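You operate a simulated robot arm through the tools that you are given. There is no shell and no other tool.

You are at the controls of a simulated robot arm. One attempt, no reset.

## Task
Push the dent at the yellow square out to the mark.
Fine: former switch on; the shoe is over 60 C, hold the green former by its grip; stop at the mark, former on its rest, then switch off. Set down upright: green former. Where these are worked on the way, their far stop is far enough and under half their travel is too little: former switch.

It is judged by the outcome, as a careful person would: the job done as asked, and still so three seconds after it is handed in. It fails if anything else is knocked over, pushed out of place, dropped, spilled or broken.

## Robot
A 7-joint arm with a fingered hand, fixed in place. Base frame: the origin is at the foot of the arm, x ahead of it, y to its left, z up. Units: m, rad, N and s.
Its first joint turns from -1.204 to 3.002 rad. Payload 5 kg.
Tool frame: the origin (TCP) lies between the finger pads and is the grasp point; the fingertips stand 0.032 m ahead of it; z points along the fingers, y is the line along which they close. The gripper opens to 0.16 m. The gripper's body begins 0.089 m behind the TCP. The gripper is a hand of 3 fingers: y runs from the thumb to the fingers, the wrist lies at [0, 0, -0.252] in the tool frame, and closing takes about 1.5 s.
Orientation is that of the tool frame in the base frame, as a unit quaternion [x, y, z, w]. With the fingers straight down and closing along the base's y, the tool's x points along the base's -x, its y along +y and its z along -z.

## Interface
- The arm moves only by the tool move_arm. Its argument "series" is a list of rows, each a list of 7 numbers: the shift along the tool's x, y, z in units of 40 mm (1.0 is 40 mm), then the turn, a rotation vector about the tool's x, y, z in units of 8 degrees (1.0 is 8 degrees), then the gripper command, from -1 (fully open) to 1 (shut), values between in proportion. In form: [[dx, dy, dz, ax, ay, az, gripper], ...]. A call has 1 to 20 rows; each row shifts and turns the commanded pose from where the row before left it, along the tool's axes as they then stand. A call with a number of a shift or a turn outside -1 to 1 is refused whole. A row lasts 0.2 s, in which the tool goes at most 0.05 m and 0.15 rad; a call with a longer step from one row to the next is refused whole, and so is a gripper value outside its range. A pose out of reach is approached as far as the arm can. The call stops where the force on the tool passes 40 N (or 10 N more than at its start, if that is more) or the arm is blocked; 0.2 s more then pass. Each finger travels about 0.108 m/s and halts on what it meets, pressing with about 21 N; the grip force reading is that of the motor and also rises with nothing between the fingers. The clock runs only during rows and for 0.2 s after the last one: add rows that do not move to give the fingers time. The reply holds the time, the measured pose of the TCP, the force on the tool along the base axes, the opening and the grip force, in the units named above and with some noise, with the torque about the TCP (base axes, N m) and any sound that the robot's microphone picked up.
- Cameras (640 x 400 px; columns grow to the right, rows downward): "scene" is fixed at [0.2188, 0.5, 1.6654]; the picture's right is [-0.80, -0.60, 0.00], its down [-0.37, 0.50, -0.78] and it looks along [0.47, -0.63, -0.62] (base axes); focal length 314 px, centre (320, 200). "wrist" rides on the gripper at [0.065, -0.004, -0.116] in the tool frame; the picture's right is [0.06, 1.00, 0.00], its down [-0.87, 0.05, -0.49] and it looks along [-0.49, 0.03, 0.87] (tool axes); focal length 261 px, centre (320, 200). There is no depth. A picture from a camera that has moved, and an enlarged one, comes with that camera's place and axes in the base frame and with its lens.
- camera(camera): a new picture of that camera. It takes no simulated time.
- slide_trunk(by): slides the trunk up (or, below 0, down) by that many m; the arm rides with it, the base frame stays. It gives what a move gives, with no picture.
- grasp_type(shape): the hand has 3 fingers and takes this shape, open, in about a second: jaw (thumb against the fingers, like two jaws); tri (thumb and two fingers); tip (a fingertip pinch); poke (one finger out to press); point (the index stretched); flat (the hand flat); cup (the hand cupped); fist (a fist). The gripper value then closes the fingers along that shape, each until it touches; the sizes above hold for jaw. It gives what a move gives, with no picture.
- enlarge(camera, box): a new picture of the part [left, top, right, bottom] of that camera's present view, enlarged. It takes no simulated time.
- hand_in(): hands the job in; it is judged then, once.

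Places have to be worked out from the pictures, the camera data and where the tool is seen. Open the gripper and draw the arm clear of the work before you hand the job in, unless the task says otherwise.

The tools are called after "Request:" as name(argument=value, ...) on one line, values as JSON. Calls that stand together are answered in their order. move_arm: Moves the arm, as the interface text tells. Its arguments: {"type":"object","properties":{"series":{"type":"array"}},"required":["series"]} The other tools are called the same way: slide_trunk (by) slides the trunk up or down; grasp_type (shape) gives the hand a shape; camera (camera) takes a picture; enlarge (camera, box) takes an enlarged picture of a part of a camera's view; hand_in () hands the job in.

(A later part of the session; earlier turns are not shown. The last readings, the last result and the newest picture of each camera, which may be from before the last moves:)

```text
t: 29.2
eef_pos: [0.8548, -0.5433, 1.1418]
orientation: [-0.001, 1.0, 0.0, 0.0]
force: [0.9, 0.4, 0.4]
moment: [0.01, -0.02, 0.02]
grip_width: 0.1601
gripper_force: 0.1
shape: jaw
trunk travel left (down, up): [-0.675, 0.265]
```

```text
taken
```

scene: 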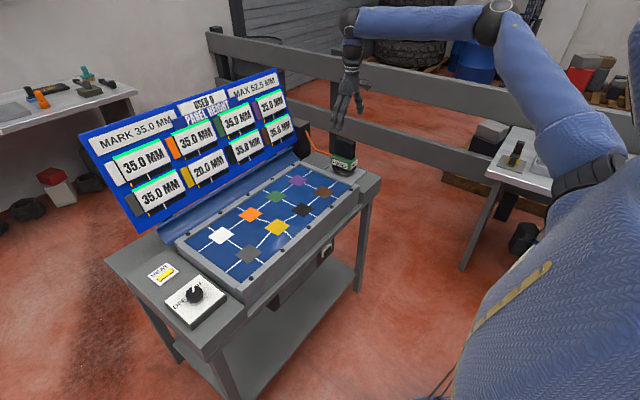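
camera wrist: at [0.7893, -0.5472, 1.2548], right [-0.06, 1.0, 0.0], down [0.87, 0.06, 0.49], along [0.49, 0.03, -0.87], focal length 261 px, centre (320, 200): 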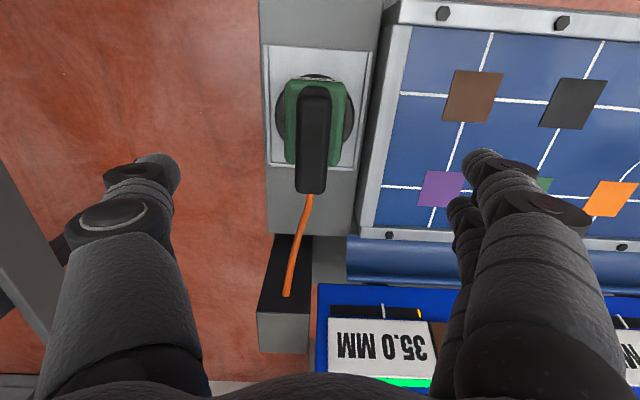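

The arm reaches it. I enlarge to fix the grip's position against the hand.

Request:
enlarge(camera="wrist", box=[240, 60, 400, 220])

Request:
enlarge(camera="scene", box=[290, 70, 390, 190])

```text
2.50 times, centred on (320, 140) of wrist
camera zoom: at [0.7893, -0.5472, 1.2548], right [-0.06, 1.0, 0.0], down [0.87, 0.06, 0.49], along [0.49, 0.03, -0.87], focal length 652 px, centre (320, 350)
```

zoom: 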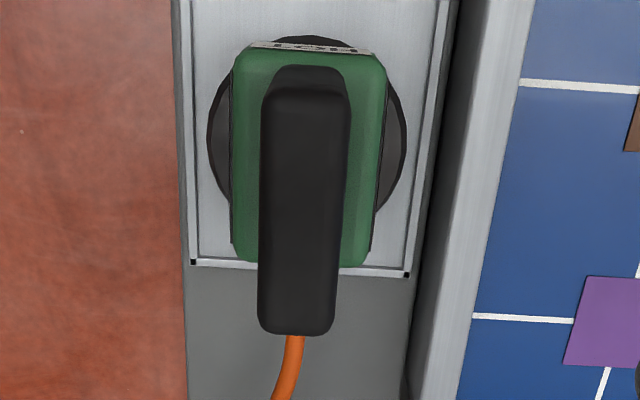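

```text
3.33 times, centred on (340, 130) of scene
camera zoom: at [0.2188, 0.5, 1.6654], right [-0.8, -0.6, 0.0], down [-0.37, 0.5, -0.78], along [0.47, -0.63, -0.62], focal length 1048 px, centre (253, 433)
```

zoom: 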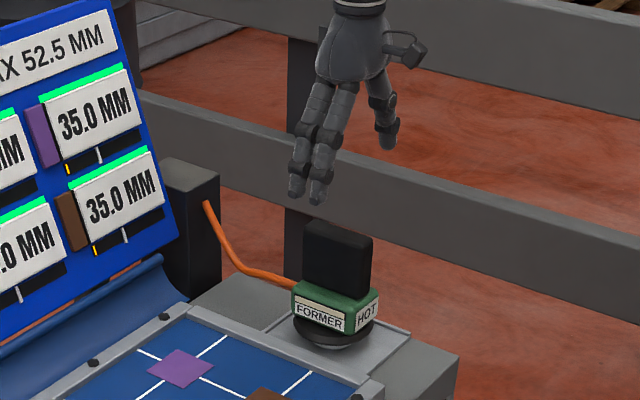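

The grip centre is near (0.859, -0.549), top about 1.025, with the green body's top near 0.945. I align, narrow the fingers to about 95 mm and descend to TCP z 0.995.

Request:
move_arm(series=[[-0.1, -0.15, 0, 0, 0, 0, -0.2], [0, 0, 0.3, 0, 0, 0, -0.2], [0, 0, 0.5, 0, 0, 0, -0.2], [0, 0, 0.5, 0, 0, 0, -0.2], [0, 0, 0.5, 0, 0, 0, -0.2], [0, 0, 0.5, 0, 0, 0, -0.2], [0, 0, 0.5, 0, 0, 0, -0.2], [0, 0, 0.5, 0, 0, 0, -0.2], [0, 0, 0.3, 0, 0, 0, -0.2], [0, 0, 0, 0, 0, 0, -0.2]])

Request:
camera(camera="wrist")

Request:
enlarge(camera="scene", box=[300, 100, 390, 200])

```text
t: 31.4
eef_pos: [0.8586, -0.5495, 0.9971]
orientation: [-0.001, 1.0, 0.0, 0.0]
force: [-0.6, 0.5, 0.5]
moment: [-0.01, 0.01, 0.03]
grip_width: 0.0964
gripper_force: 0.1
shape: jaw
trunk travel left (down, up): [-0.675, 0.265]
```

```text
taken
camera wrist: at [0.7935, -0.5522, 1.1104], right [-0.06, 1.0, 0.0], down [0.87, 0.06, 0.49], along [0.49, 0.03, -0.87], focal length 261 px, centre (320, 200)
```

wrist: 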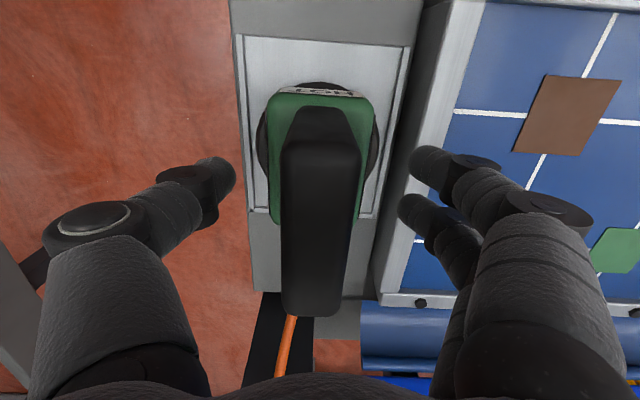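

```text
4.00 times, centred on (345, 150) of scene
camera zoom: at [0.2188, 0.5, 1.6654], right [-0.8, -0.6, 0.0], down [-0.37, 0.5, -0.78], along [0.47, -0.63, -0.62], focal length 1258 px, centre (220, 400)
```

zoom: 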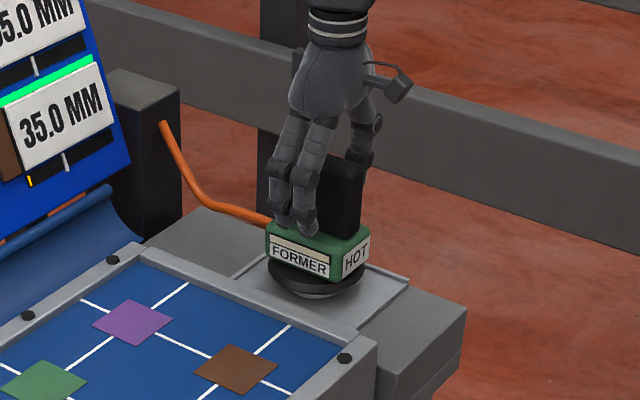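

The slab sits centred between thumb and fingers. I go 6 mm lower and close on the grip.

Request:
move_arm(series=[[0, 0, 0.15, 0, 0, 0, -0.2], [0, 0, 0, 0, 0, 0, 0.1], [0, 0, 0, 0, 0, 0, 0.4], [0, 0, 0, 0, 0, 0, 0.7], [0, 0, 0, 0, 0, 0, 1], [0, 0, 0, 0, 0, 0, 1], [0, 0, 0, 0, 0, 0, 1], [0, 0, 0, 0, 0, 0, 1]])

Request:
camera(camera="wrist")

Request:
enlarge(camera="scene", box=[300, 100, 390, 200])

```text
t: 33.2
eef_pos: [0.8588, -0.548, 0.9894]
orientation: [0.0, 1.0, 0.0, 0.0]
force: [-0.9, -1.3, -0.7]
moment: [-0.02, 0.02, -0.02]
grip_width: 0.0266
gripper_force: 21.3
shape: jaw
trunk travel left (down, up): [-0.675, 0.265]
```

```text
taken
camera wrist: at [0.7936, -0.5523, 1.1043], right [-0.06, 1.0, 0.0], down [0.87, 0.06, 0.49], along [0.49, 0.03, -0.87], focal length 261 px, centre (320, 200)
```

wrist: 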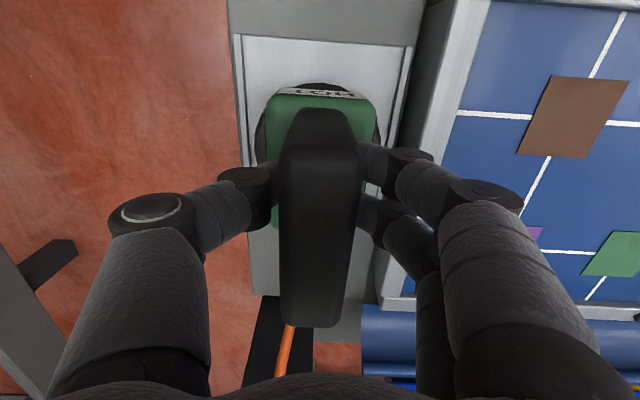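

```text
4.00 times, centred on (345, 150) of scene
camera zoom: at [0.2188, 0.5, 1.6654], right [-0.8, -0.6, 0.0], down [-0.37, 0.5, -0.78], along [0.47, -0.63, -0.62], focal length 1258 px, centre (220, 400)
```

zoom: 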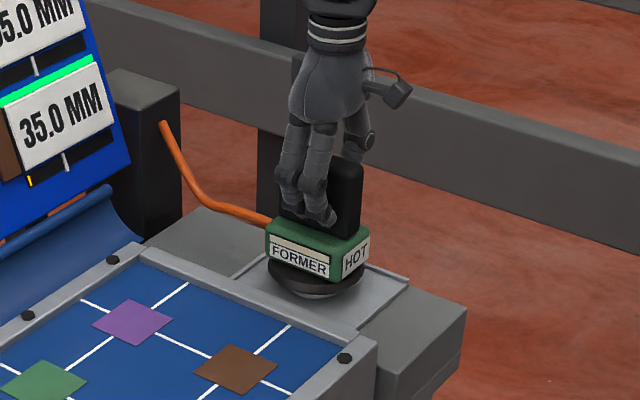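

The fingers hold the grip at 27 mm; the rest pose is TCP (0.8588, -0.548, 0.989). I lift gently 20 mm and check that the former comes along level.

Request:
move_arm(series=[[0, 0, -0.1, 0, 0, 0, 1], [0, 0, -0.2, 0, 0, 0, 1], [0, 0, -0.2, 0, 0, 0, 1], [0, 0, 0, 0, 0, 0, 1]])

Request:
enlarge(camera="scene", box=[300, 100, 390, 200])

Request:
camera(camera="wrist")

```text
t: 34.2
eef_pos: [0.8595, -0.5493, 1.0086]
orientation: [-0.001, 1.0, 0.0, 0.0]
force: [-0.6, -0.1, -6.4]
moment: [0.02, 0.09, 0.0]
grip_width: 0.0262
gripper_force: 20.2
shape: jaw
trunk travel left (down, up): [-0.675, 0.265]
```

```text
4.00 times, centred on (345, 150) of scene
camera zoom: at [0.2188, 0.5, 1.6654], right [-0.8, -0.6, 0.0], down [-0.37, 0.5, -0.78], along [0.47, -0.63, -0.62], focal length 1258 px, centre (220, 400)
```

zoom: 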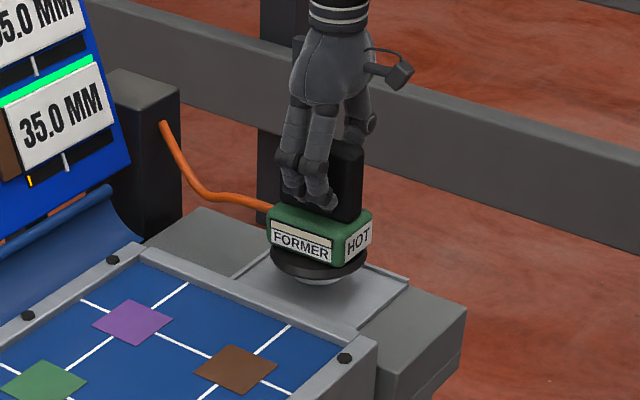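

```text
taken
camera wrist: at [0.7939, -0.553, 1.1241], right [-0.06, 1.0, 0.0], down [0.87, 0.06, 0.49], along [0.49, 0.03, -0.87], focal length 261 px, centre (320, 200)
```

wrist: 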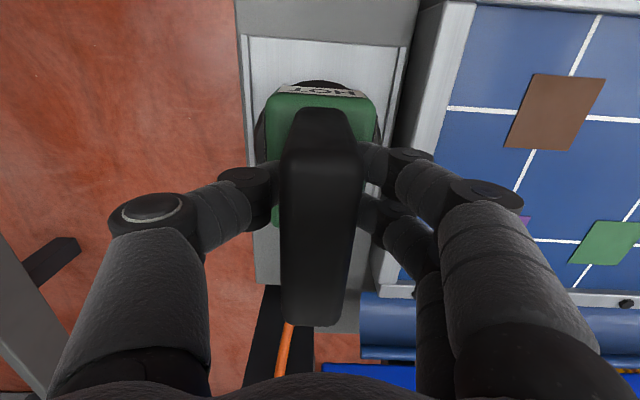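

The former hangs level (6.4 N), the round shoe centred about under the TCP. I raise it to TCP z 1.10 and carry it slowly toward the yellow square.

Request:
move_arm(series=[[0, 0, -0.5, 0, 0, 0, 1], [0, 0, -0.6, 0, 0, 0, 1], [0, 0, -0.6, 0, 0, 0, 1], [0, 0, -0.6, 0, 0, 0, 1], [0.06, 0.7, 0, 0, 0, 0, 1], [0.06, 0.8, 0, 0, 0, 0, 1], [0.06, 0.8, 0, 0, 0, 0, 1], [0.06, 0.8, 0, 0, 0, 0, 1], [0.06, 0.8, 0, 0, 0, 0, 1], [0.06, 0.8, 0, 0, 0, 0, 1], [0.06, 0.8, 0, 0, 0, 0, 1], [0.06, 0.8, 0, 0, 0, 0, 1], [0.06, 0.8, 0, 0, 0, 0, 1], [0.06, 0.8, 0, 0, 0, 0, 1], [0.06, 0.8, 0, 0, 0, 0, 1], [0.06, 0.8, 0, 0, 0, 0, 1], [0.06, 0.8, 0, 0, 0, 0, 1], [0.06, 0.8, 0, 0, 0, 0, 1], [0.06, 0.8, 0, 0, 0, 0, 1], [0, 0, 0, 0, 0, 0, 1]])

Request:
camera(camera="wrist")

Request:
camera(camera="scene")

```text
t: 38.4
eef_pos: [0.8232, -0.0742, 1.1003]
orientation: [-0.001, 1.0, 0.0, -0.001]
force: [0.1, 0.3, -6.3]
moment: [0.05, 0.05, 0.01]
grip_width: 0.0261
gripper_force: 21.1
shape: jaw
trunk travel left (down, up): [-0.675, 0.265]
```

```text
taken
camera wrist: at [0.7571, -0.0773, 1.2156], right [-0.06, 1.0, 0.0], down [0.87, 0.05, 0.49], along [0.49, 0.03, -0.87], focal length 261 px, centre (320, 200)
```

wrist: 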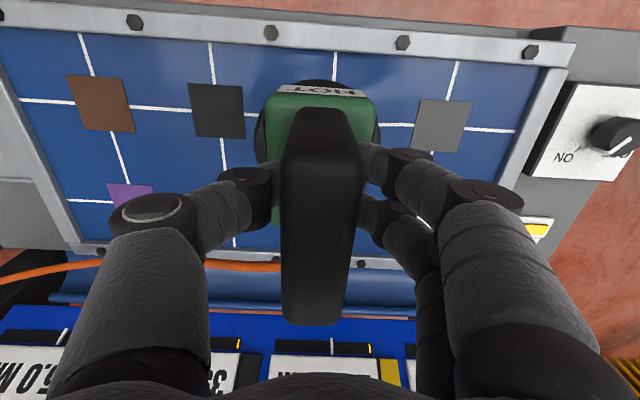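

```text
taken
```

scene: 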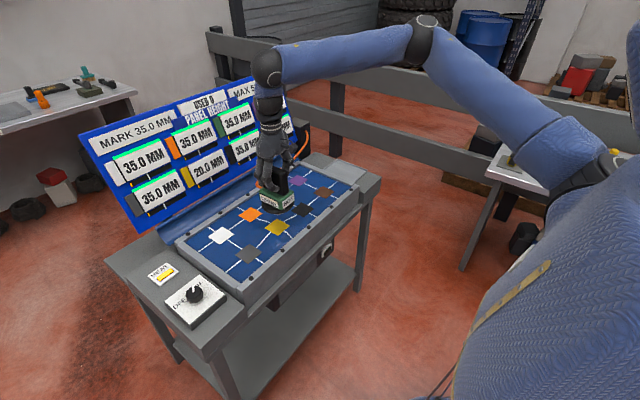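

Grey and black put yellow at (0.8245, -0.060). I align the shoe over it and lower to TCP z 1.055, expecting contact near 1.04.

Request:
move_arm(series=[[0.03, 0.37, 0, 0, 0, 0, 1], [0, 0, 0.4, 0, 0, 0, 1], [0, 0, 0.4, 0, 0, 0, 1], [0, 0, 0.3, 0, 0, 0, 1], [0, 0, 0, 0, 0, 0, 1]])

Request:
camera(camera="wrist")

Request:
enlarge(camera="scene", box=[170, 130, 330, 270])

```text
t: 39.6
eef_pos: [0.8212, -0.0568, 1.0575]
orientation: [-0.001, 1.0, 0.0, 0.0]
force: [-0.6, 0.3, -6.2]
moment: [-0.02, 0.08, 0.0]
grip_width: 0.0261
gripper_force: 21.2
shape: jaw
trunk travel left (down, up): [-0.675, 0.265]
```

```text
taken
camera wrist: at [0.7561, -0.0608, 1.1718], right [-0.06, 1.0, 0.0], down [0.87, 0.06, 0.49], along [0.49, 0.03, -0.87], focal length 261 px, centre (320, 200)
```

wrist: 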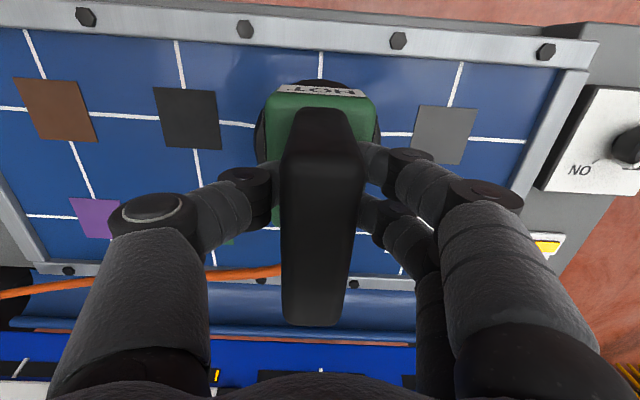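

```text
2.86 times, centred on (250, 200) of scene
camera zoom: at [0.2188, 0.5, 1.6654], right [-0.8, -0.6, 0.0], down [-0.37, 0.5, -0.78], along [0.47, -0.63, -0.62], focal length 898 px, centre (520, 200)
```

zoom: 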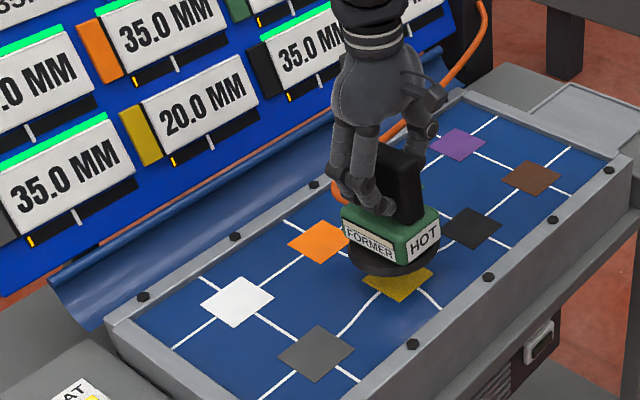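

The shoe hangs just above the yellow square. I lower in small steps and watch force and readout.

Request:
move_arm(series=[[0, -0.04, 0.1, 0, 0, 0, 1], [0, 0, 0.1, 0, 0, 0, 1], [0, 0, 0.1, 0, 0, 0, 1], [0, 0, 0, 0, 0, 0, 1]])

Request:
enlarge(camera="scene", box=[170, 130, 330, 270])

```text
t: 40.6
eef_pos: [0.8219, -0.0599, 1.0456]
orientation: [-0.001, 1.0, 0.0, 0.0]
force: [-0.3, 0.1, -6.0]
moment: [0.0, 0.08, -0.01]
grip_width: 0.0264
gripper_force: 21.4
shape: jaw
trunk travel left (down, up): [-0.675, 0.265]
```

```text
2.86 times, centred on (250, 200) of scene
camera zoom: at [0.2188, 0.5, 1.6654], right [-0.8, -0.6, 0.0], down [-0.37, 0.5, -0.78], along [0.47, -0.63, -0.62], focal length 898 px, centre (520, 200)
```

zoom: 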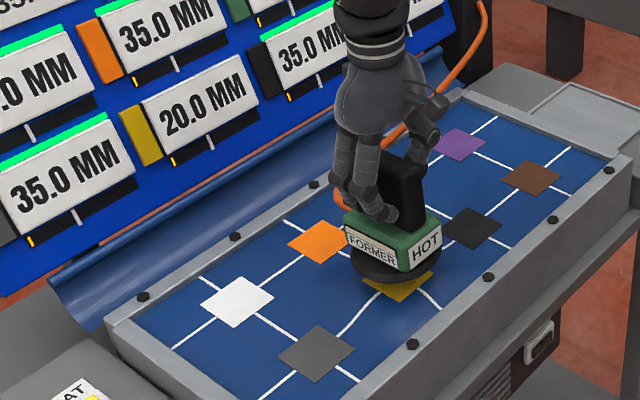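

No contact yet at z 1.0456 and the readout is still 20.0. I keep lowering in 2–3 mm steps.

Request:
move_arm(series=[[0, 0, 0.06, 0, 0, 0, 1], [0, 0, 0.06, 0, 0, 0, 1], [0, 0, 0.06, 0, 0, 0, 1], [0, 0, 0, 0, 0, 0, 1]])

Request:
enlarge(camera="scene", box=[170, 130, 330, 270])

```text
t: 41.6
eef_pos: [0.8218, -0.0596, 1.039]
orientation: [-0.002, 1.0, 0.0, 0.0]
force: [0.1, 0.3, -6.5]
moment: [0.05, 0.05, 0.01]
grip_width: 0.0262
gripper_force: 21.0
shape: jaw
trunk travel left (down, up): [-0.675, 0.265]
```

```text
2.86 times, centred on (250, 200) of scene
camera zoom: at [0.2188, 0.5, 1.6654], right [-0.8, -0.6, 0.0], down [-0.37, 0.5, -0.78], along [0.47, -0.63, -0.62], focal length 898 px, centre (520, 200)
```

zoom: 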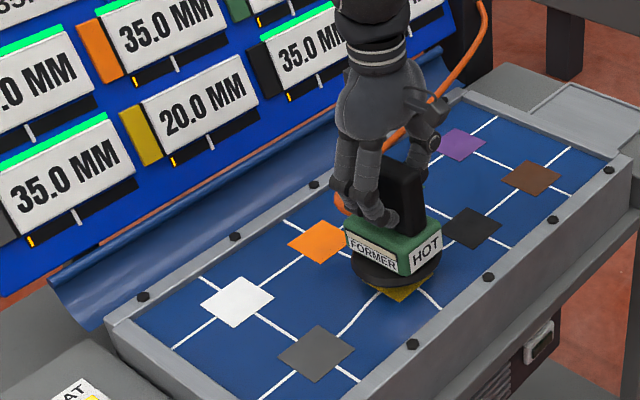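

Still free of contact (force −6.5 N, just the weight). I continue downward in 2 mm steps.

Request:
move_arm(series=[[0, 0, 0.05, 0, 0, 0, 1], [0, 0, 0.05, 0, 0, 0, 1], [0, 0, 0.05, 0, 0, 0, 1], [0, 0, 0, 0, 0, 0, 1]])

Request:
enlarge(camera="scene", box=[170, 130, 330, 270])

```text
t: 42.6
eef_pos: [0.8224, -0.0605, 1.0316]
orientation: [-0.001, 1.0, 0.001, 0.0]
force: [-0.7, 0.3, -6.5]
moment: [-0.02, 0.07, 0.02]
grip_width: 0.0261
gripper_force: 20.8
shape: jaw
trunk travel left (down, up): [-0.675, 0.265]
```

```text
2.86 times, centred on (250, 200) of scene
camera zoom: at [0.2188, 0.5, 1.6654], right [-0.8, -0.6, 0.0], down [-0.37, 0.5, -0.78], along [0.47, -0.63, -0.62], focal length 898 px, centre (520, 200)
```

zoom: 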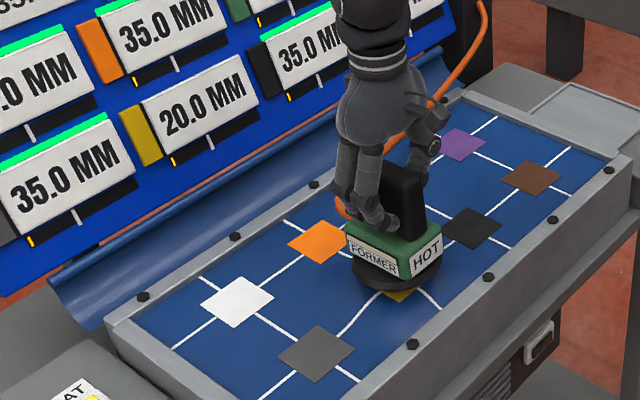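

No contact at 1.0316 yet; I go down another 5 mm in fine steps.

Request:
move_arm(series=[[0, 0, 0.04, 0, 0, 0, 1], [0, 0, 0.04, 0, 0, 0, 1], [0, 0, 0.04, 0, 0, 0, 1], [0, 0, 0, 0, 0, 0, 1]])

Request:
enlarge(camera="scene", box=[170, 130, 330, 270])

```text
t: 43.6
eef_pos: [0.8201, -0.0599, 1.0281]
orientation: [-0.001, 1.0, 0.0, 0.0]
force: [-2.4, -1.1, 1.5]
moment: [-0.02, 0.05, -0.01]
grip_width: 0.0264
gripper_force: 21.2
shape: jaw
trunk travel left (down, up): [-0.675, 0.265]
```

```text
2.86 times, centred on (250, 200) of scene
camera zoom: at [0.2188, 0.5, 1.6654], right [-0.8, -0.6, 0.0], down [-0.37, 0.5, -0.78], along [0.47, -0.63, -0.62], focal length 898 px, centre (520, 200)
```

zoom: 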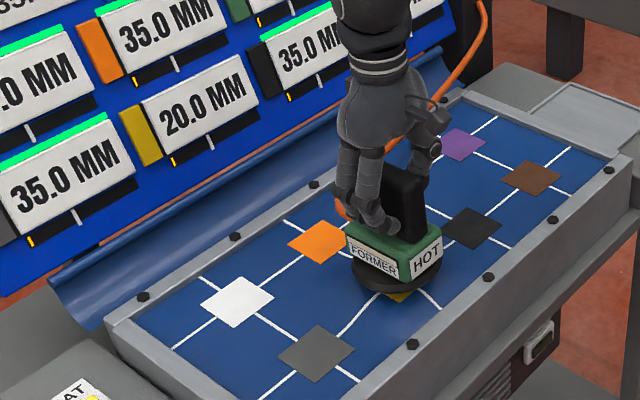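

Contact: the force rose by 8 N at TCP z 1.028, reading still 20.0. I press in 1 mm steps and watch the readout.

Request:
move_arm(series=[[0, 0, 0.025, 0, 0, 0, 1], [0, 0, 0.025, 0, 0, 0, 1], [0, 0, 0, 0, 0, 0, 1]])

Request:
enlarge(camera="scene", box=[170, 130, 330, 270])

```text
t: 44.4
eef_pos: [0.8203, -0.059, 1.0273]
orientation: [-0.001, 1.0, 0.0, 0.0]
force: [-5.1, -0.9, 10.8]
moment: [-0.06, 0.09, -0.01]
grip_width: 0.0264
gripper_force: 21.7
shape: jaw
trunk travel left (down, up): [-0.675, 0.265]
```

```text
2.86 times, centred on (250, 200) of scene
camera zoom: at [0.2188, 0.5, 1.6654], right [-0.8, -0.6, 0.0], down [-0.37, 0.5, -0.78], along [0.47, -0.63, -0.62], focal length 898 px, centre (520, 200)
```

zoom: 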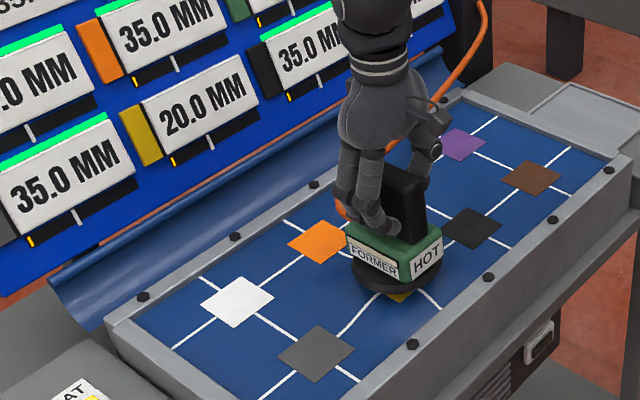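

The sheet resists (about 17 N contact) and the reading holds at 20.0. I press a little more, staying under the force limit.

Request:
move_arm(series=[[0, 0, 0.025, 0, 0, 0, 1], [0, 0, 0.025, 0, 0, 0, 1], [0, 0, 0, 0, 0, 0, 1], [0, 0, 0, 0, 0, 0, 1]])

Request:
enlarge(camera="scene", box=[170, 130, 330, 270])

Request:
camera(camera="wrist")

```text
t: 45.4
eef_pos: [0.8201, -0.0594, 1.0234]
orientation: [-0.001, 1.0, 0.0, 0.0]
force: [-4.7, -0.7, 9.2]
moment: [-0.01, 0.08, -0.01]
grip_width: 0.0266
gripper_force: 20.8
shape: jaw
trunk travel left (down, up): [-0.675, 0.265]
```

```text
2.86 times, centred on (250, 200) of scene
camera zoom: at [0.2188, 0.5, 1.6654], right [-0.8, -0.6, 0.0], down [-0.37, 0.5, -0.78], along [0.47, -0.63, -0.62], focal length 898 px, centre (520, 200)
```

zoom: 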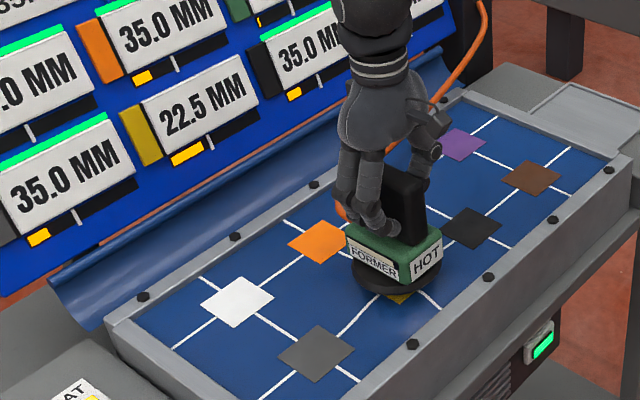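

```text
taken
camera wrist: at [0.7549, -0.0632, 1.1395], right [-0.06, 1.0, 0.0], down [0.87, 0.06, 0.49], along [0.49, 0.03, -0.87], focal length 261 px, centre (320, 200)
```

wrist: 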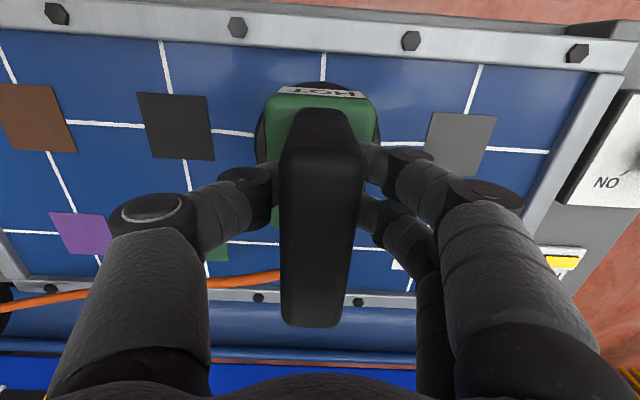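

It is moving: 22.5 mm now, and bars under the readouts have begun to grow. I look closely at the bars before going on.

Request:
enlarge(camera="scene", box=[80, 60, 300, 230])

Request:
enlarge(camera="scene", box=[300, 220, 380, 280])

```text
2.35 times, centred on (190, 145) of scene
camera zoom: at [0.2188, 0.5, 1.6654], right [-0.8, -0.6, 0.0], down [-0.37, 0.5, -0.78], along [0.47, -0.63, -0.62], focal length 740 px, centre (626, 329)
```

zoom: 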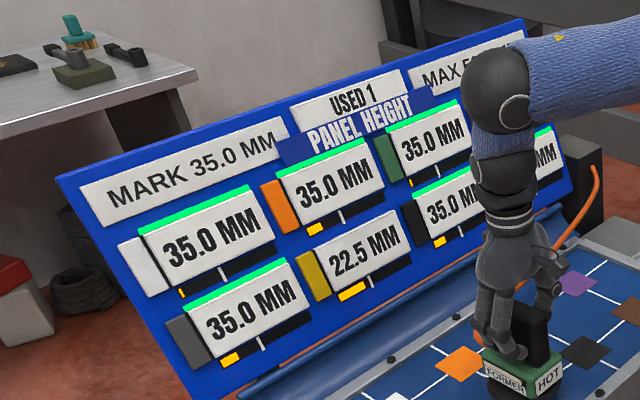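

```text
6.67 times, centred on (340, 250) of scene
camera zoom: at [0.2188, 0.5, 1.6654], right [-0.8, -0.6, 0.0], down [-0.37, 0.5, -0.78], along [0.47, -0.63, -0.62], focal length 2096 px, centre (187, -133)
```

zoom: 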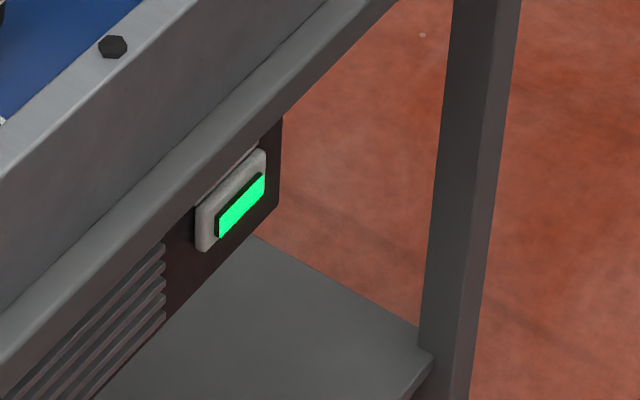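

The counter reads "USED 1" and the yellow bar is below its tick. I press 2 mm further, then read again.

Request:
move_arm(series=[[0, 0, 0.025, 0, 0, 0, 1], [0, 0, 0.025, 0, 0, 0, 1], [0, 0, 0, 0, 0, 0, 1]])

Request:
enlarge(camera="scene", box=[80, 60, 300, 230])

```text
t: 46.2
eef_pos: [0.8198, -0.0599, 1.0236]
orientation: [-0.001, 1.0, -0.001, 0.001]
force: [-5.8, -0.9, 17.5]
moment: [-0.06, 0.11, -0.02]
grip_width: 0.0273
gripper_force: 21.4
shape: jaw
trunk travel left (down, up): [-0.675, 0.265]
```

```text
2.35 times, centred on (190, 145) of scene
camera zoom: at [0.2188, 0.5, 1.6654], right [-0.8, -0.6, 0.0], down [-0.37, 0.5, -0.78], along [0.47, -0.63, -0.62], focal length 740 px, centre (626, 329)
```

zoom: 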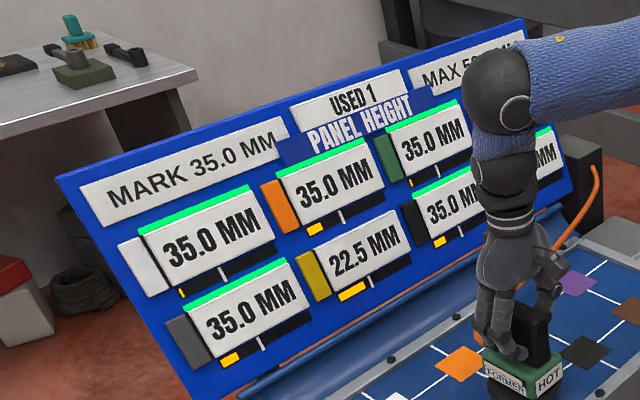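

It held at 22.5 with contact force about 24 N; it seems to yield in 2.5 mm steps. I press 1 mm at a time.

Request:
move_arm(series=[[0, 0, 0.025, 0, 0, 0, 1], [0, 0, 0, 0, 0, 0, 1]])

Request:
enlarge(camera="scene", box=[80, 60, 300, 230])

```text
t: 46.8
eef_pos: [0.8205, -0.0593, 1.0223]
orientation: [-0.001, 1.0, 0.0, 0.001]
force: [-2.7, -1.7, 23.5]
moment: [-0.05, 0.02, 0.05]
grip_width: 0.0282
gripper_force: 20.7
shape: jaw
trunk travel left (down, up): [-0.675, 0.265]
```

```text
2.35 times, centred on (190, 145) of scene
camera zoom: at [0.2188, 0.5, 1.6654], right [-0.8, -0.6, 0.0], down [-0.37, 0.5, -0.78], along [0.47, -0.63, -0.62], focal length 740 px, centre (626, 329)
```

zoom: 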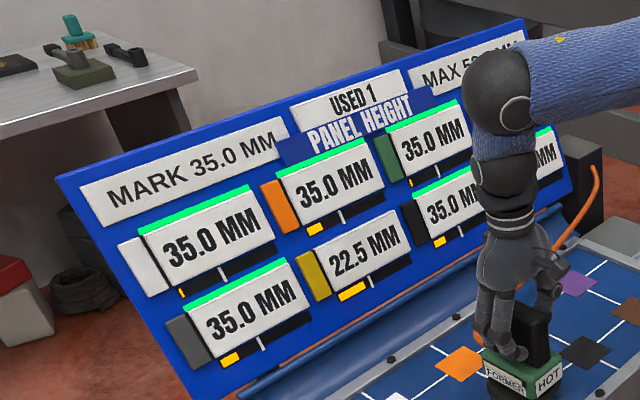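

Contact force is about 30 N, near where it yielded before. I press another millimetre.

Request:
move_arm(series=[[0, 0, 0.025, 0, 0, 0, 1], [0, 0, 0, 0, 0, 0, 1]])

Request:
enlarge(camera="scene", box=[80, 60, 300, 230])

Request:
enlarge(camera="scene", box=[230, 150, 330, 230])

Request:
camera(camera="wrist")

```text
t: 47.4
eef_pos: [0.8194, -0.0597, 1.021]
orientation: [-0.001, 1.0, 0.0, 0.001]
force: [-0.4, -0.1, 29.6]
moment: [-0.03, -0.03, 0.02]
grip_width: 0.0287
gripper_force: 21.3
shape: jaw
trunk travel left (down, up): [-0.675, 0.265]
```

```text
2.35 times, centred on (190, 145) of scene
camera zoom: at [0.2188, 0.5, 1.6654], right [-0.8, -0.6, 0.0], down [-0.37, 0.5, -0.78], along [0.47, -0.63, -0.62], focal length 740 px, centre (626, 329)
```

zoom: 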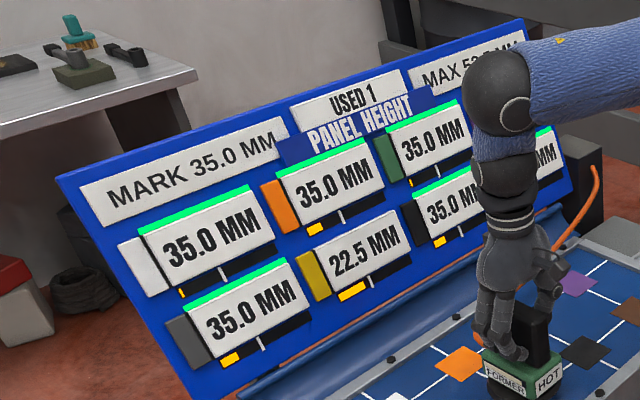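

```text
5.00 times, centred on (280, 190) of scene
camera zoom: at [0.2188, 0.5, 1.6654], right [-0.8, -0.6, 0.0], down [-0.37, 0.5, -0.78], along [0.47, -0.63, -0.62], focal length 1572 px, centre (520, 250)
```

zoom: 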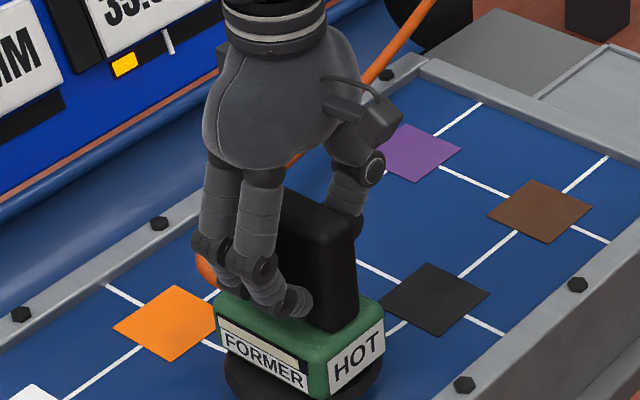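

```text
taken
camera wrist: at [0.754, -0.063, 1.1366], right [-0.06, 1.0, 0.0], down [0.87, 0.06, 0.49], along [0.49, 0.03, -0.87], focal length 261 px, centre (320, 200)
```

wrist: 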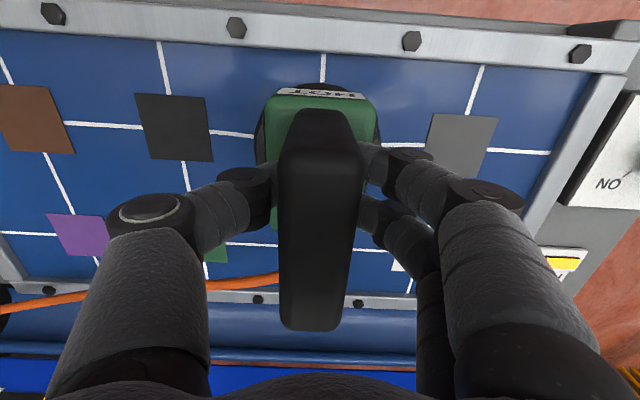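

Despite 36 N there is no further step and the hand has slid a few mm down the grip, so each press seems to count one step ("USED 1"). I lift clear by about 10 mm and watch the bars and readout.

Request:
move_arm(series=[[0, 0, -0.1, 0, 0, 0, 1], [0, 0, -0.1, 0, 0, 0, 1], [0, 0, -0.15, 0, 0, 0, 1], [0, 0, 0, 0, 0, 0, 1]])

Request:
enlarge(camera="scene", box=[80, 60, 300, 230])

Request:
enlarge(camera="scene", box=[230, 150, 370, 270])

```text
t: 48.4
eef_pos: [0.8224, -0.0608, 1.0318]
orientation: [-0.002, 1.0, 0.0, -0.001]
force: [0.1, 0.2, -6.4]
moment: [0.01, 0.04, 0.01]
grip_width: 0.027
gripper_force: 21.1
shape: jaw
trunk travel left (down, up): [-0.675, 0.265]
```

```text
2.35 times, centred on (190, 145) of scene
camera zoom: at [0.2188, 0.5, 1.6654], right [-0.8, -0.6, 0.0], down [-0.37, 0.5, -0.78], along [0.47, -0.63, -0.62], focal length 740 px, centre (626, 329)
```

zoom: 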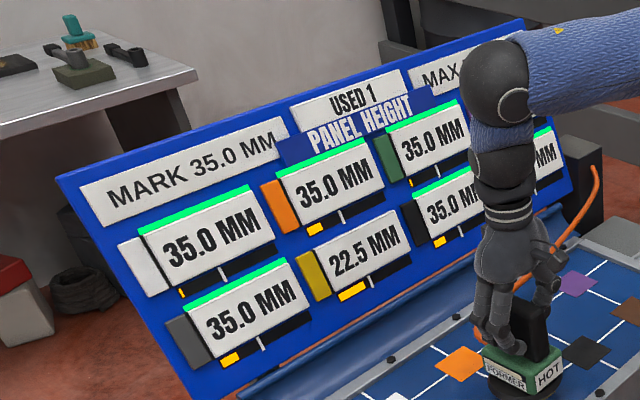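

```text
3.33 times, centred on (300, 210) of scene
camera zoom: at [0.2188, 0.5, 1.6654], right [-0.8, -0.6, 0.0], down [-0.37, 0.5, -0.78], along [0.47, -0.63, -0.62], focal length 1048 px, centre (387, 167)
```

zoom: 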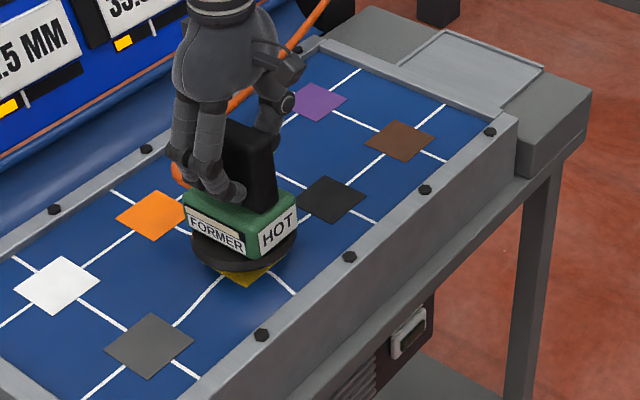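

Lifted: the green lamp went out and the reading stays 22.5, so each press gives one step. I zoom on the bars, wait two seconds, and zoom again to see if they fall.

Request:
enlarge(camera="scene", box=[180, 130, 250, 190])

Request:
move_arm(series=[[0, 0, 0, 0, 0, 0, 1], [0, 0, 0, 0, 0, 0, 1], [0, 0, 0, 0, 0, 0, 1], [0, 0, 0, 0, 0, 0, 1], [0, 0, 0, 0, 0, 0, 1], [0, 0, 0, 0, 0, 0, 1], [0, 0, 0, 0, 0, 0, 1], [0, 0, 0, 0, 0, 0, 1], [0, 0, 0, 0, 0, 0, 1], [0, 0, 0, 0, 0, 0, 1]])

Request:
enlarge(camera="scene", box=[180, 130, 250, 190])

```text
6.67 times, centred on (215, 160) of scene
camera zoom: at [0.2188, 0.5, 1.6654], right [-0.8, -0.6, 0.0], down [-0.37, 0.5, -0.78], along [0.47, -0.63, -0.62], focal length 2096 px, centre (1020, 467)
```

zoom: 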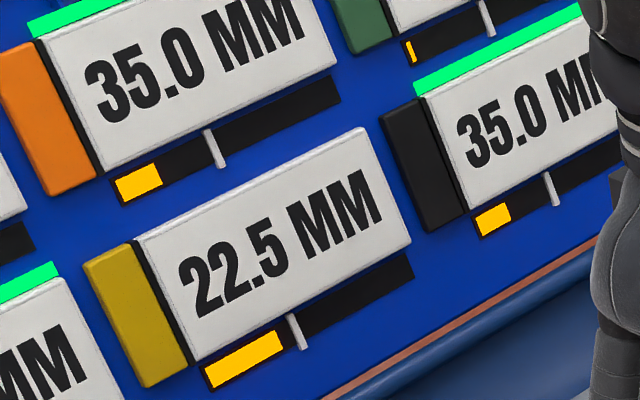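

```text
t: 50.6
eef_pos: [0.8212, -0.0588, 1.0349]
orientation: [0.0, 1.0, 0.001, 0.0]
force: [0.0, -0.4, -5.5]
moment: [-0.01, 0.04, 0.03]
grip_width: 0.027
gripper_force: 20.8
shape: jaw
trunk travel left (down, up): [-0.675, 0.265]
```

```text
6.67 times, centred on (215, 160) of scene
camera zoom: at [0.2188, 0.5, 1.6654], right [-0.8, -0.6, 0.0], down [-0.37, 0.5, -0.78], along [0.47, -0.63, -0.62], focal length 2096 px, centre (1020, 467)
```

zoom: 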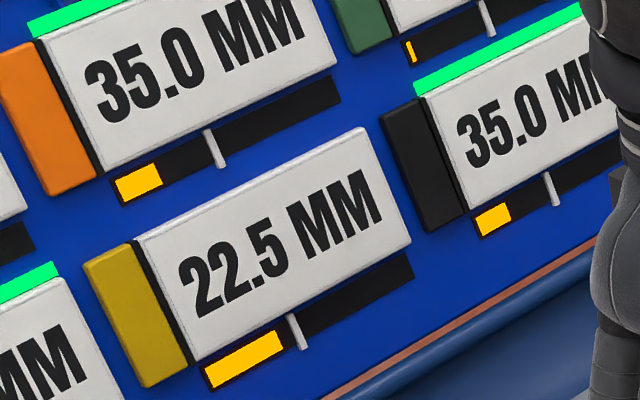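

The bars barely change in 2 s. Waiting costs nothing, so I hold still above the square for longer and compare.

Request:
move_arm(series=[[0, 0, -0.1, 0, 0, 0, 1], [0, 0, 0, 0, 0, 0, 1], [0, 0, 0, 0, 0, 0, 1], [0, 0, 0, 0, 0, 0, 1], [0, 0, 0, 0, 0, 0, 1], [0, 0, 0, 0, 0, 0, 1], [0, 0, 0, 0, 0, 0, 1], [0, 0, 0, 0, 0, 0, 1], [0, 0, 0, 0, 0, 0, 1], [0, 0, 0, 0, 0, 0, 1], [0, 0, 0, 0, 0, 0, 1], [0, 0, 0, 0, 0, 0, 1], [0, 0, 0, 0, 0, 0, 1], [0, 0, 0, 0, 0, 0, 1], [0, 0, 0, 0, 0, 0, 1], [0, 0, 0, 0, 0, 0, 1], [0, 0, 0, 0, 0, 0, 1], [0, 0, 0, 0, 0, 0, 1], [0, 0, 0, 0, 0, 0, 1], [0, 0, 0, 0, 0, 0, 1]])

Request:
enlarge(camera="scene", box=[180, 130, 250, 190])

Request:
enlarge(camera="scene", box=[230, 180, 350, 280])

```text
t: 54.8
eef_pos: [0.8217, -0.0596, 1.0368]
orientation: [-0.001, 1.0, 0.0, 0.0]
force: [-0.3, -0.6, -5.8]
moment: [0.01, 0.06, 0.01]
grip_width: 0.0272
gripper_force: 20.7
shape: jaw
trunk travel left (down, up): [-0.675, 0.265]
```

```text
6.67 times, centred on (215, 160) of scene
camera zoom: at [0.2188, 0.5, 1.6654], right [-0.8, -0.6, 0.0], down [-0.37, 0.5, -0.78], along [0.47, -0.63, -0.62], focal length 2096 px, centre (1020, 467)
```

zoom: 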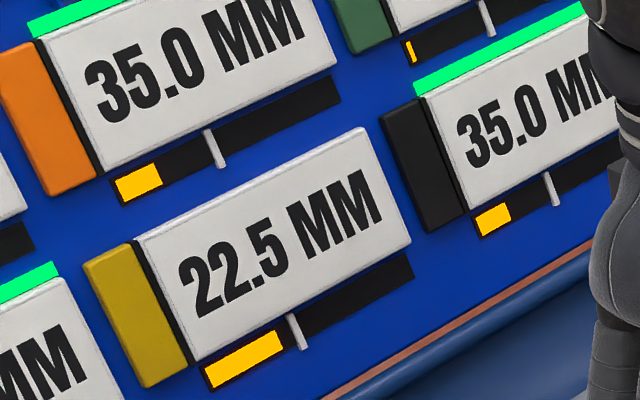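

```text
4.00 times, centred on (290, 230) of scene
camera zoom: at [0.2188, 0.5, 1.6654], right [-0.8, -0.6, 0.0], down [-0.37, 0.5, -0.78], along [0.47, -0.63, -0.62], focal length 1258 px, centre (440, 80)
```

zoom: 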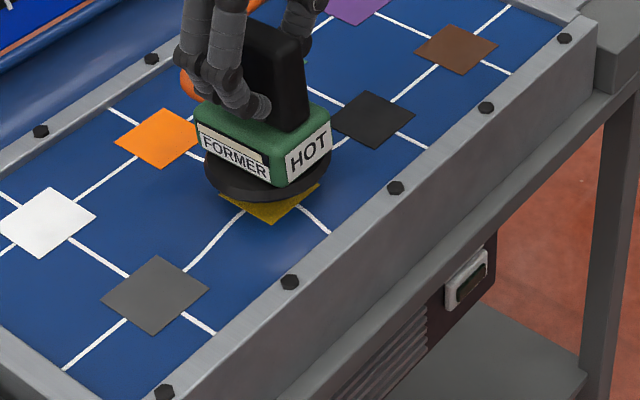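

No decay while hovering close. I lift the former well clear to see the square and whether the bars fall when the hot shoe is away.

Request:
move_arm(series=[[0, 0, -0.6, 0, 0, 0, 1], [0, 0, -0.6, 0, 0, 0, 1], [0, 0, -0.6, 0, 0, 0, 1], [0, 0, 0, 0, 0, 0, 1], [0, 0, 0, 0, 0, 0, 1], [0, 0, 0, 0, 0, 0, 1], [0, 0, 0, 0, 0, 0, 1], [0, 0, 0, 0, 0, 0, 1], [0, 0, 0, 0, 0, 0, 1], [0, 0, 0, 0, 0, 0, 1], [0, 0, 0, 0, 0, 0, 1], [0, 0, 0, 0, 0, 0, 1], [0, 0, 0, 0, 0, 0, 1], [0, 0, 0, 0, 0, 0, 1], [0, 0, 0, 0, 0, 0, 1], [0, 0, 0, 0, 0, 0, 1], [0, 0, 0, 0, 0, 0, 1], [0, 0, 0, 0, 0, 0, 1], [0, 0, 0, 0, 0, 0, 1], [0, 0, 0, 0, 0, 0, 1]])

Request:
enlarge(camera="scene", box=[180, 130, 250, 190])

Request:
enlarge(camera="scene", box=[170, 150, 390, 310])

Request:
camera(camera="wrist")

```text
t: 59.0
eef_pos: [0.8221, -0.0601, 1.1097]
orientation: [-0.001, 1.0, -0.001, 0.001]
force: [0.5, 0.4, -6.5]
moment: [0.02, 0.06, 0.03]
grip_width: 0.0265
gripper_force: 21.1
shape: jaw
trunk travel left (down, up): [-0.675, 0.265]
```

```text
6.67 times, centred on (215, 160) of scene
camera zoom: at [0.2188, 0.5, 1.6654], right [-0.8, -0.6, 0.0], down [-0.37, 0.5, -0.78], along [0.47, -0.63, -0.62], focal length 2096 px, centre (1020, 467)
```

zoom: 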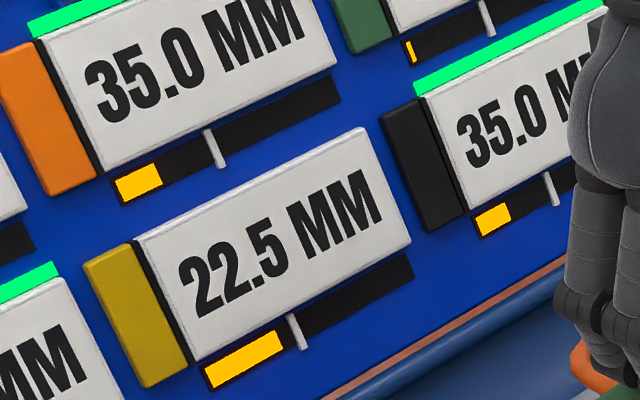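

```text
2.50 times, centred on (280, 230) of scene
camera zoom: at [0.2188, 0.5, 1.6654], right [-0.8, -0.6, 0.0], down [-0.37, 0.5, -0.78], along [0.47, -0.63, -0.62], focal length 786 px, centre (420, 125)
```

zoom: 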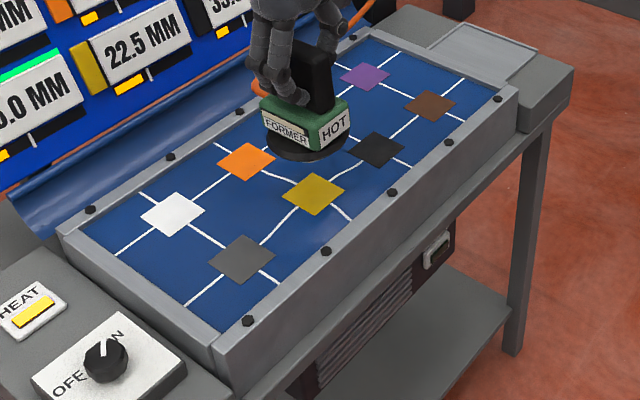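

```text
taken
camera wrist: at [0.7557, -0.063, 1.2242], right [-0.06, 1.0, 0.0], down [0.87, 0.06, 0.49], along [0.49, 0.03, -0.87], focal length 261 px, centre (320, 200)
```

wrist: 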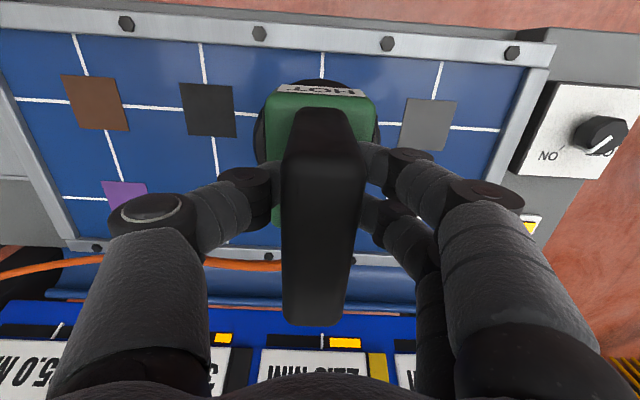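

The bars stay put with time, the lamp is off, and the yellow square has sunk a little, as wanted. I go down for the second press, in small steps near contact.

Request:
move_arm(series=[[0, 0, 0.6, 0, 0, 0, 1], [0, 0, 0.6, 0, 0, 0, 1], [0, 0, 0.6, 0, 0, 0, 1], [0, 0, 0.15, 0, 0, 0, 1], [0, 0, 0.1, 0, 0, 0, 1], [0, 0, 0.05, 0, 0, 0, 1], [0, 0, 0.05, 0, 0, 0, 1], [0, 0, 0, 0, 0, 0, 1]])

Request:
enlarge(camera="scene", box=[80, 60, 300, 230])

```text
t: 60.8
eef_pos: [0.8204, -0.0598, 1.0249]
orientation: [-0.001, 1.0, 0.0, 0.001]
force: [-4.6, -1.3, 10.3]
moment: [-0.03, 0.11, 0.01]
grip_width: 0.0274
gripper_force: 21.3
shape: jaw
trunk travel left (down, up): [-0.675, 0.265]
```

```text
2.35 times, centred on (190, 145) of scene
camera zoom: at [0.2188, 0.5, 1.6654], right [-0.8, -0.6, 0.0], down [-0.37, 0.5, -0.78], along [0.47, -0.63, -0.62], focal length 740 px, centre (626, 329)
```

zoom: 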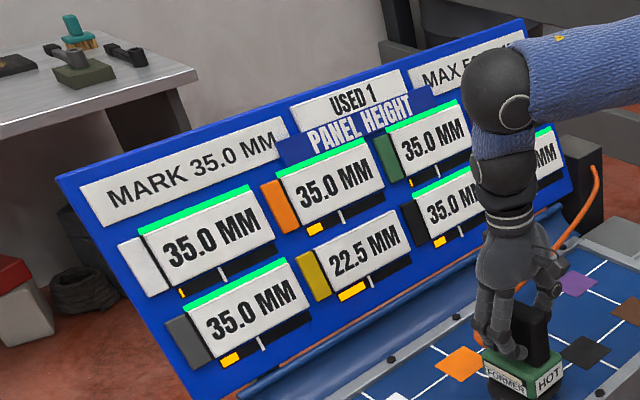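

Contact at 17 N, reading 22.5. I press 2 mm more to pass the threshold.

Request:
move_arm(series=[[0, 0, 0.025, 0, 0, 0, 1], [0, 0, 0.025, 0, 0, 0, 1], [0, 0, 0, 0, 0, 0, 1]])

Request:
enlarge(camera="scene", box=[80, 60, 300, 230])

```text
t: 61.6
eef_pos: [0.8226, -0.0595, 1.021]
orientation: [0.0, 1.0, 0.0, 0.0]
force: [-0.1, -0.9, -6.6]
moment: [0.03, 0.04, 0.02]
grip_width: 0.0266
gripper_force: 20.9
shape: jaw
trunk travel left (down, up): [-0.675, 0.265]
```

```text
2.35 times, centred on (190, 145) of scene
camera zoom: at [0.2188, 0.5, 1.6654], right [-0.8, -0.6, 0.0], down [-0.37, 0.5, -0.78], along [0.47, -0.63, -0.62], focal length 740 px, centre (626, 329)
```

zoom: 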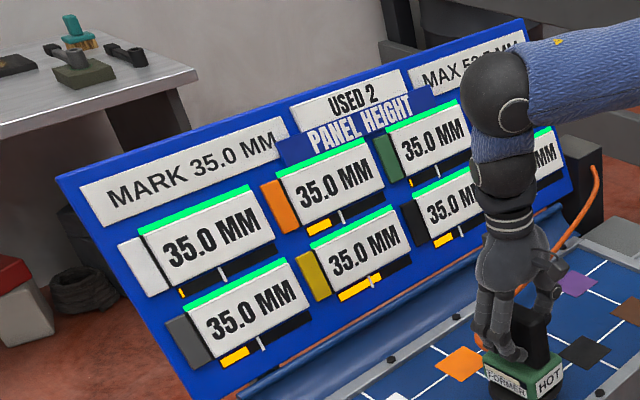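

The yellow square now reads 35.0 MM with its green strip, all others still 35.0. I stop here and lift the former straight up off the panel.

Request:
move_arm(series=[[0, 0, -0.4, 0, 0, 0, 1], [0, 0, -0.6, 0, 0, 0, 1], [0, 0, -0.6, 0, 0, 0, 1], [0, 0, -0.4, 0, 0, 0, 1], [0, 0, 0, 0, 0, 0, 1]])

Request:
enlarge(camera="scene", box=[80, 60, 300, 230])

Request:
enlarge(camera="scene", box=[170, 150, 390, 310])

```text
t: 62.8
eef_pos: [0.8218, -0.0606, 1.1009]
orientation: [-0.002, 1.0, 0.001, -0.001]
force: [-0.1, -0.1, -6.2]
moment: [0.03, 0.03, -0.03]
grip_width: 0.0267
gripper_force: 21.1
shape: jaw
trunk travel left (down, up): [-0.675, 0.265]
```

```text
2.35 times, centred on (190, 145) of scene
camera zoom: at [0.2188, 0.5, 1.6654], right [-0.8, -0.6, 0.0], down [-0.37, 0.5, -0.78], along [0.47, -0.63, -0.62], focal length 740 px, centre (626, 329)
```

zoom: 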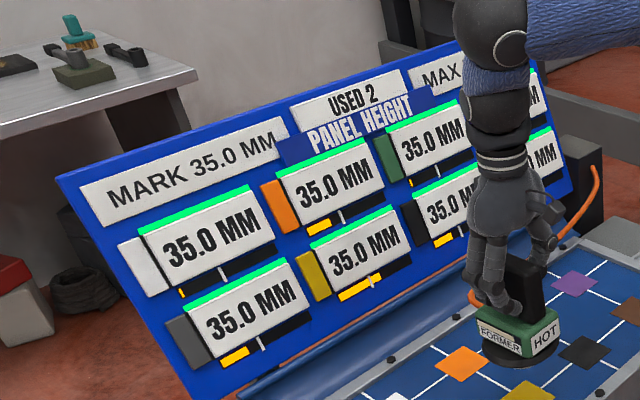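

```text
2.50 times, centred on (280, 230) of scene
camera zoom: at [0.2188, 0.5, 1.6654], right [-0.8, -0.6, 0.0], down [-0.37, 0.5, -0.78], along [0.47, -0.63, -0.62], focal length 786 px, centre (420, 125)
```

zoom: 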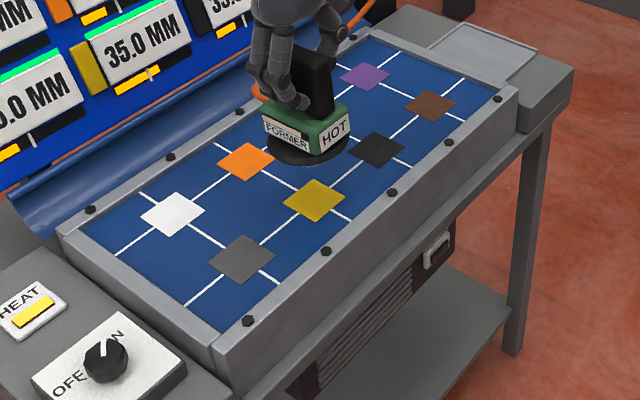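

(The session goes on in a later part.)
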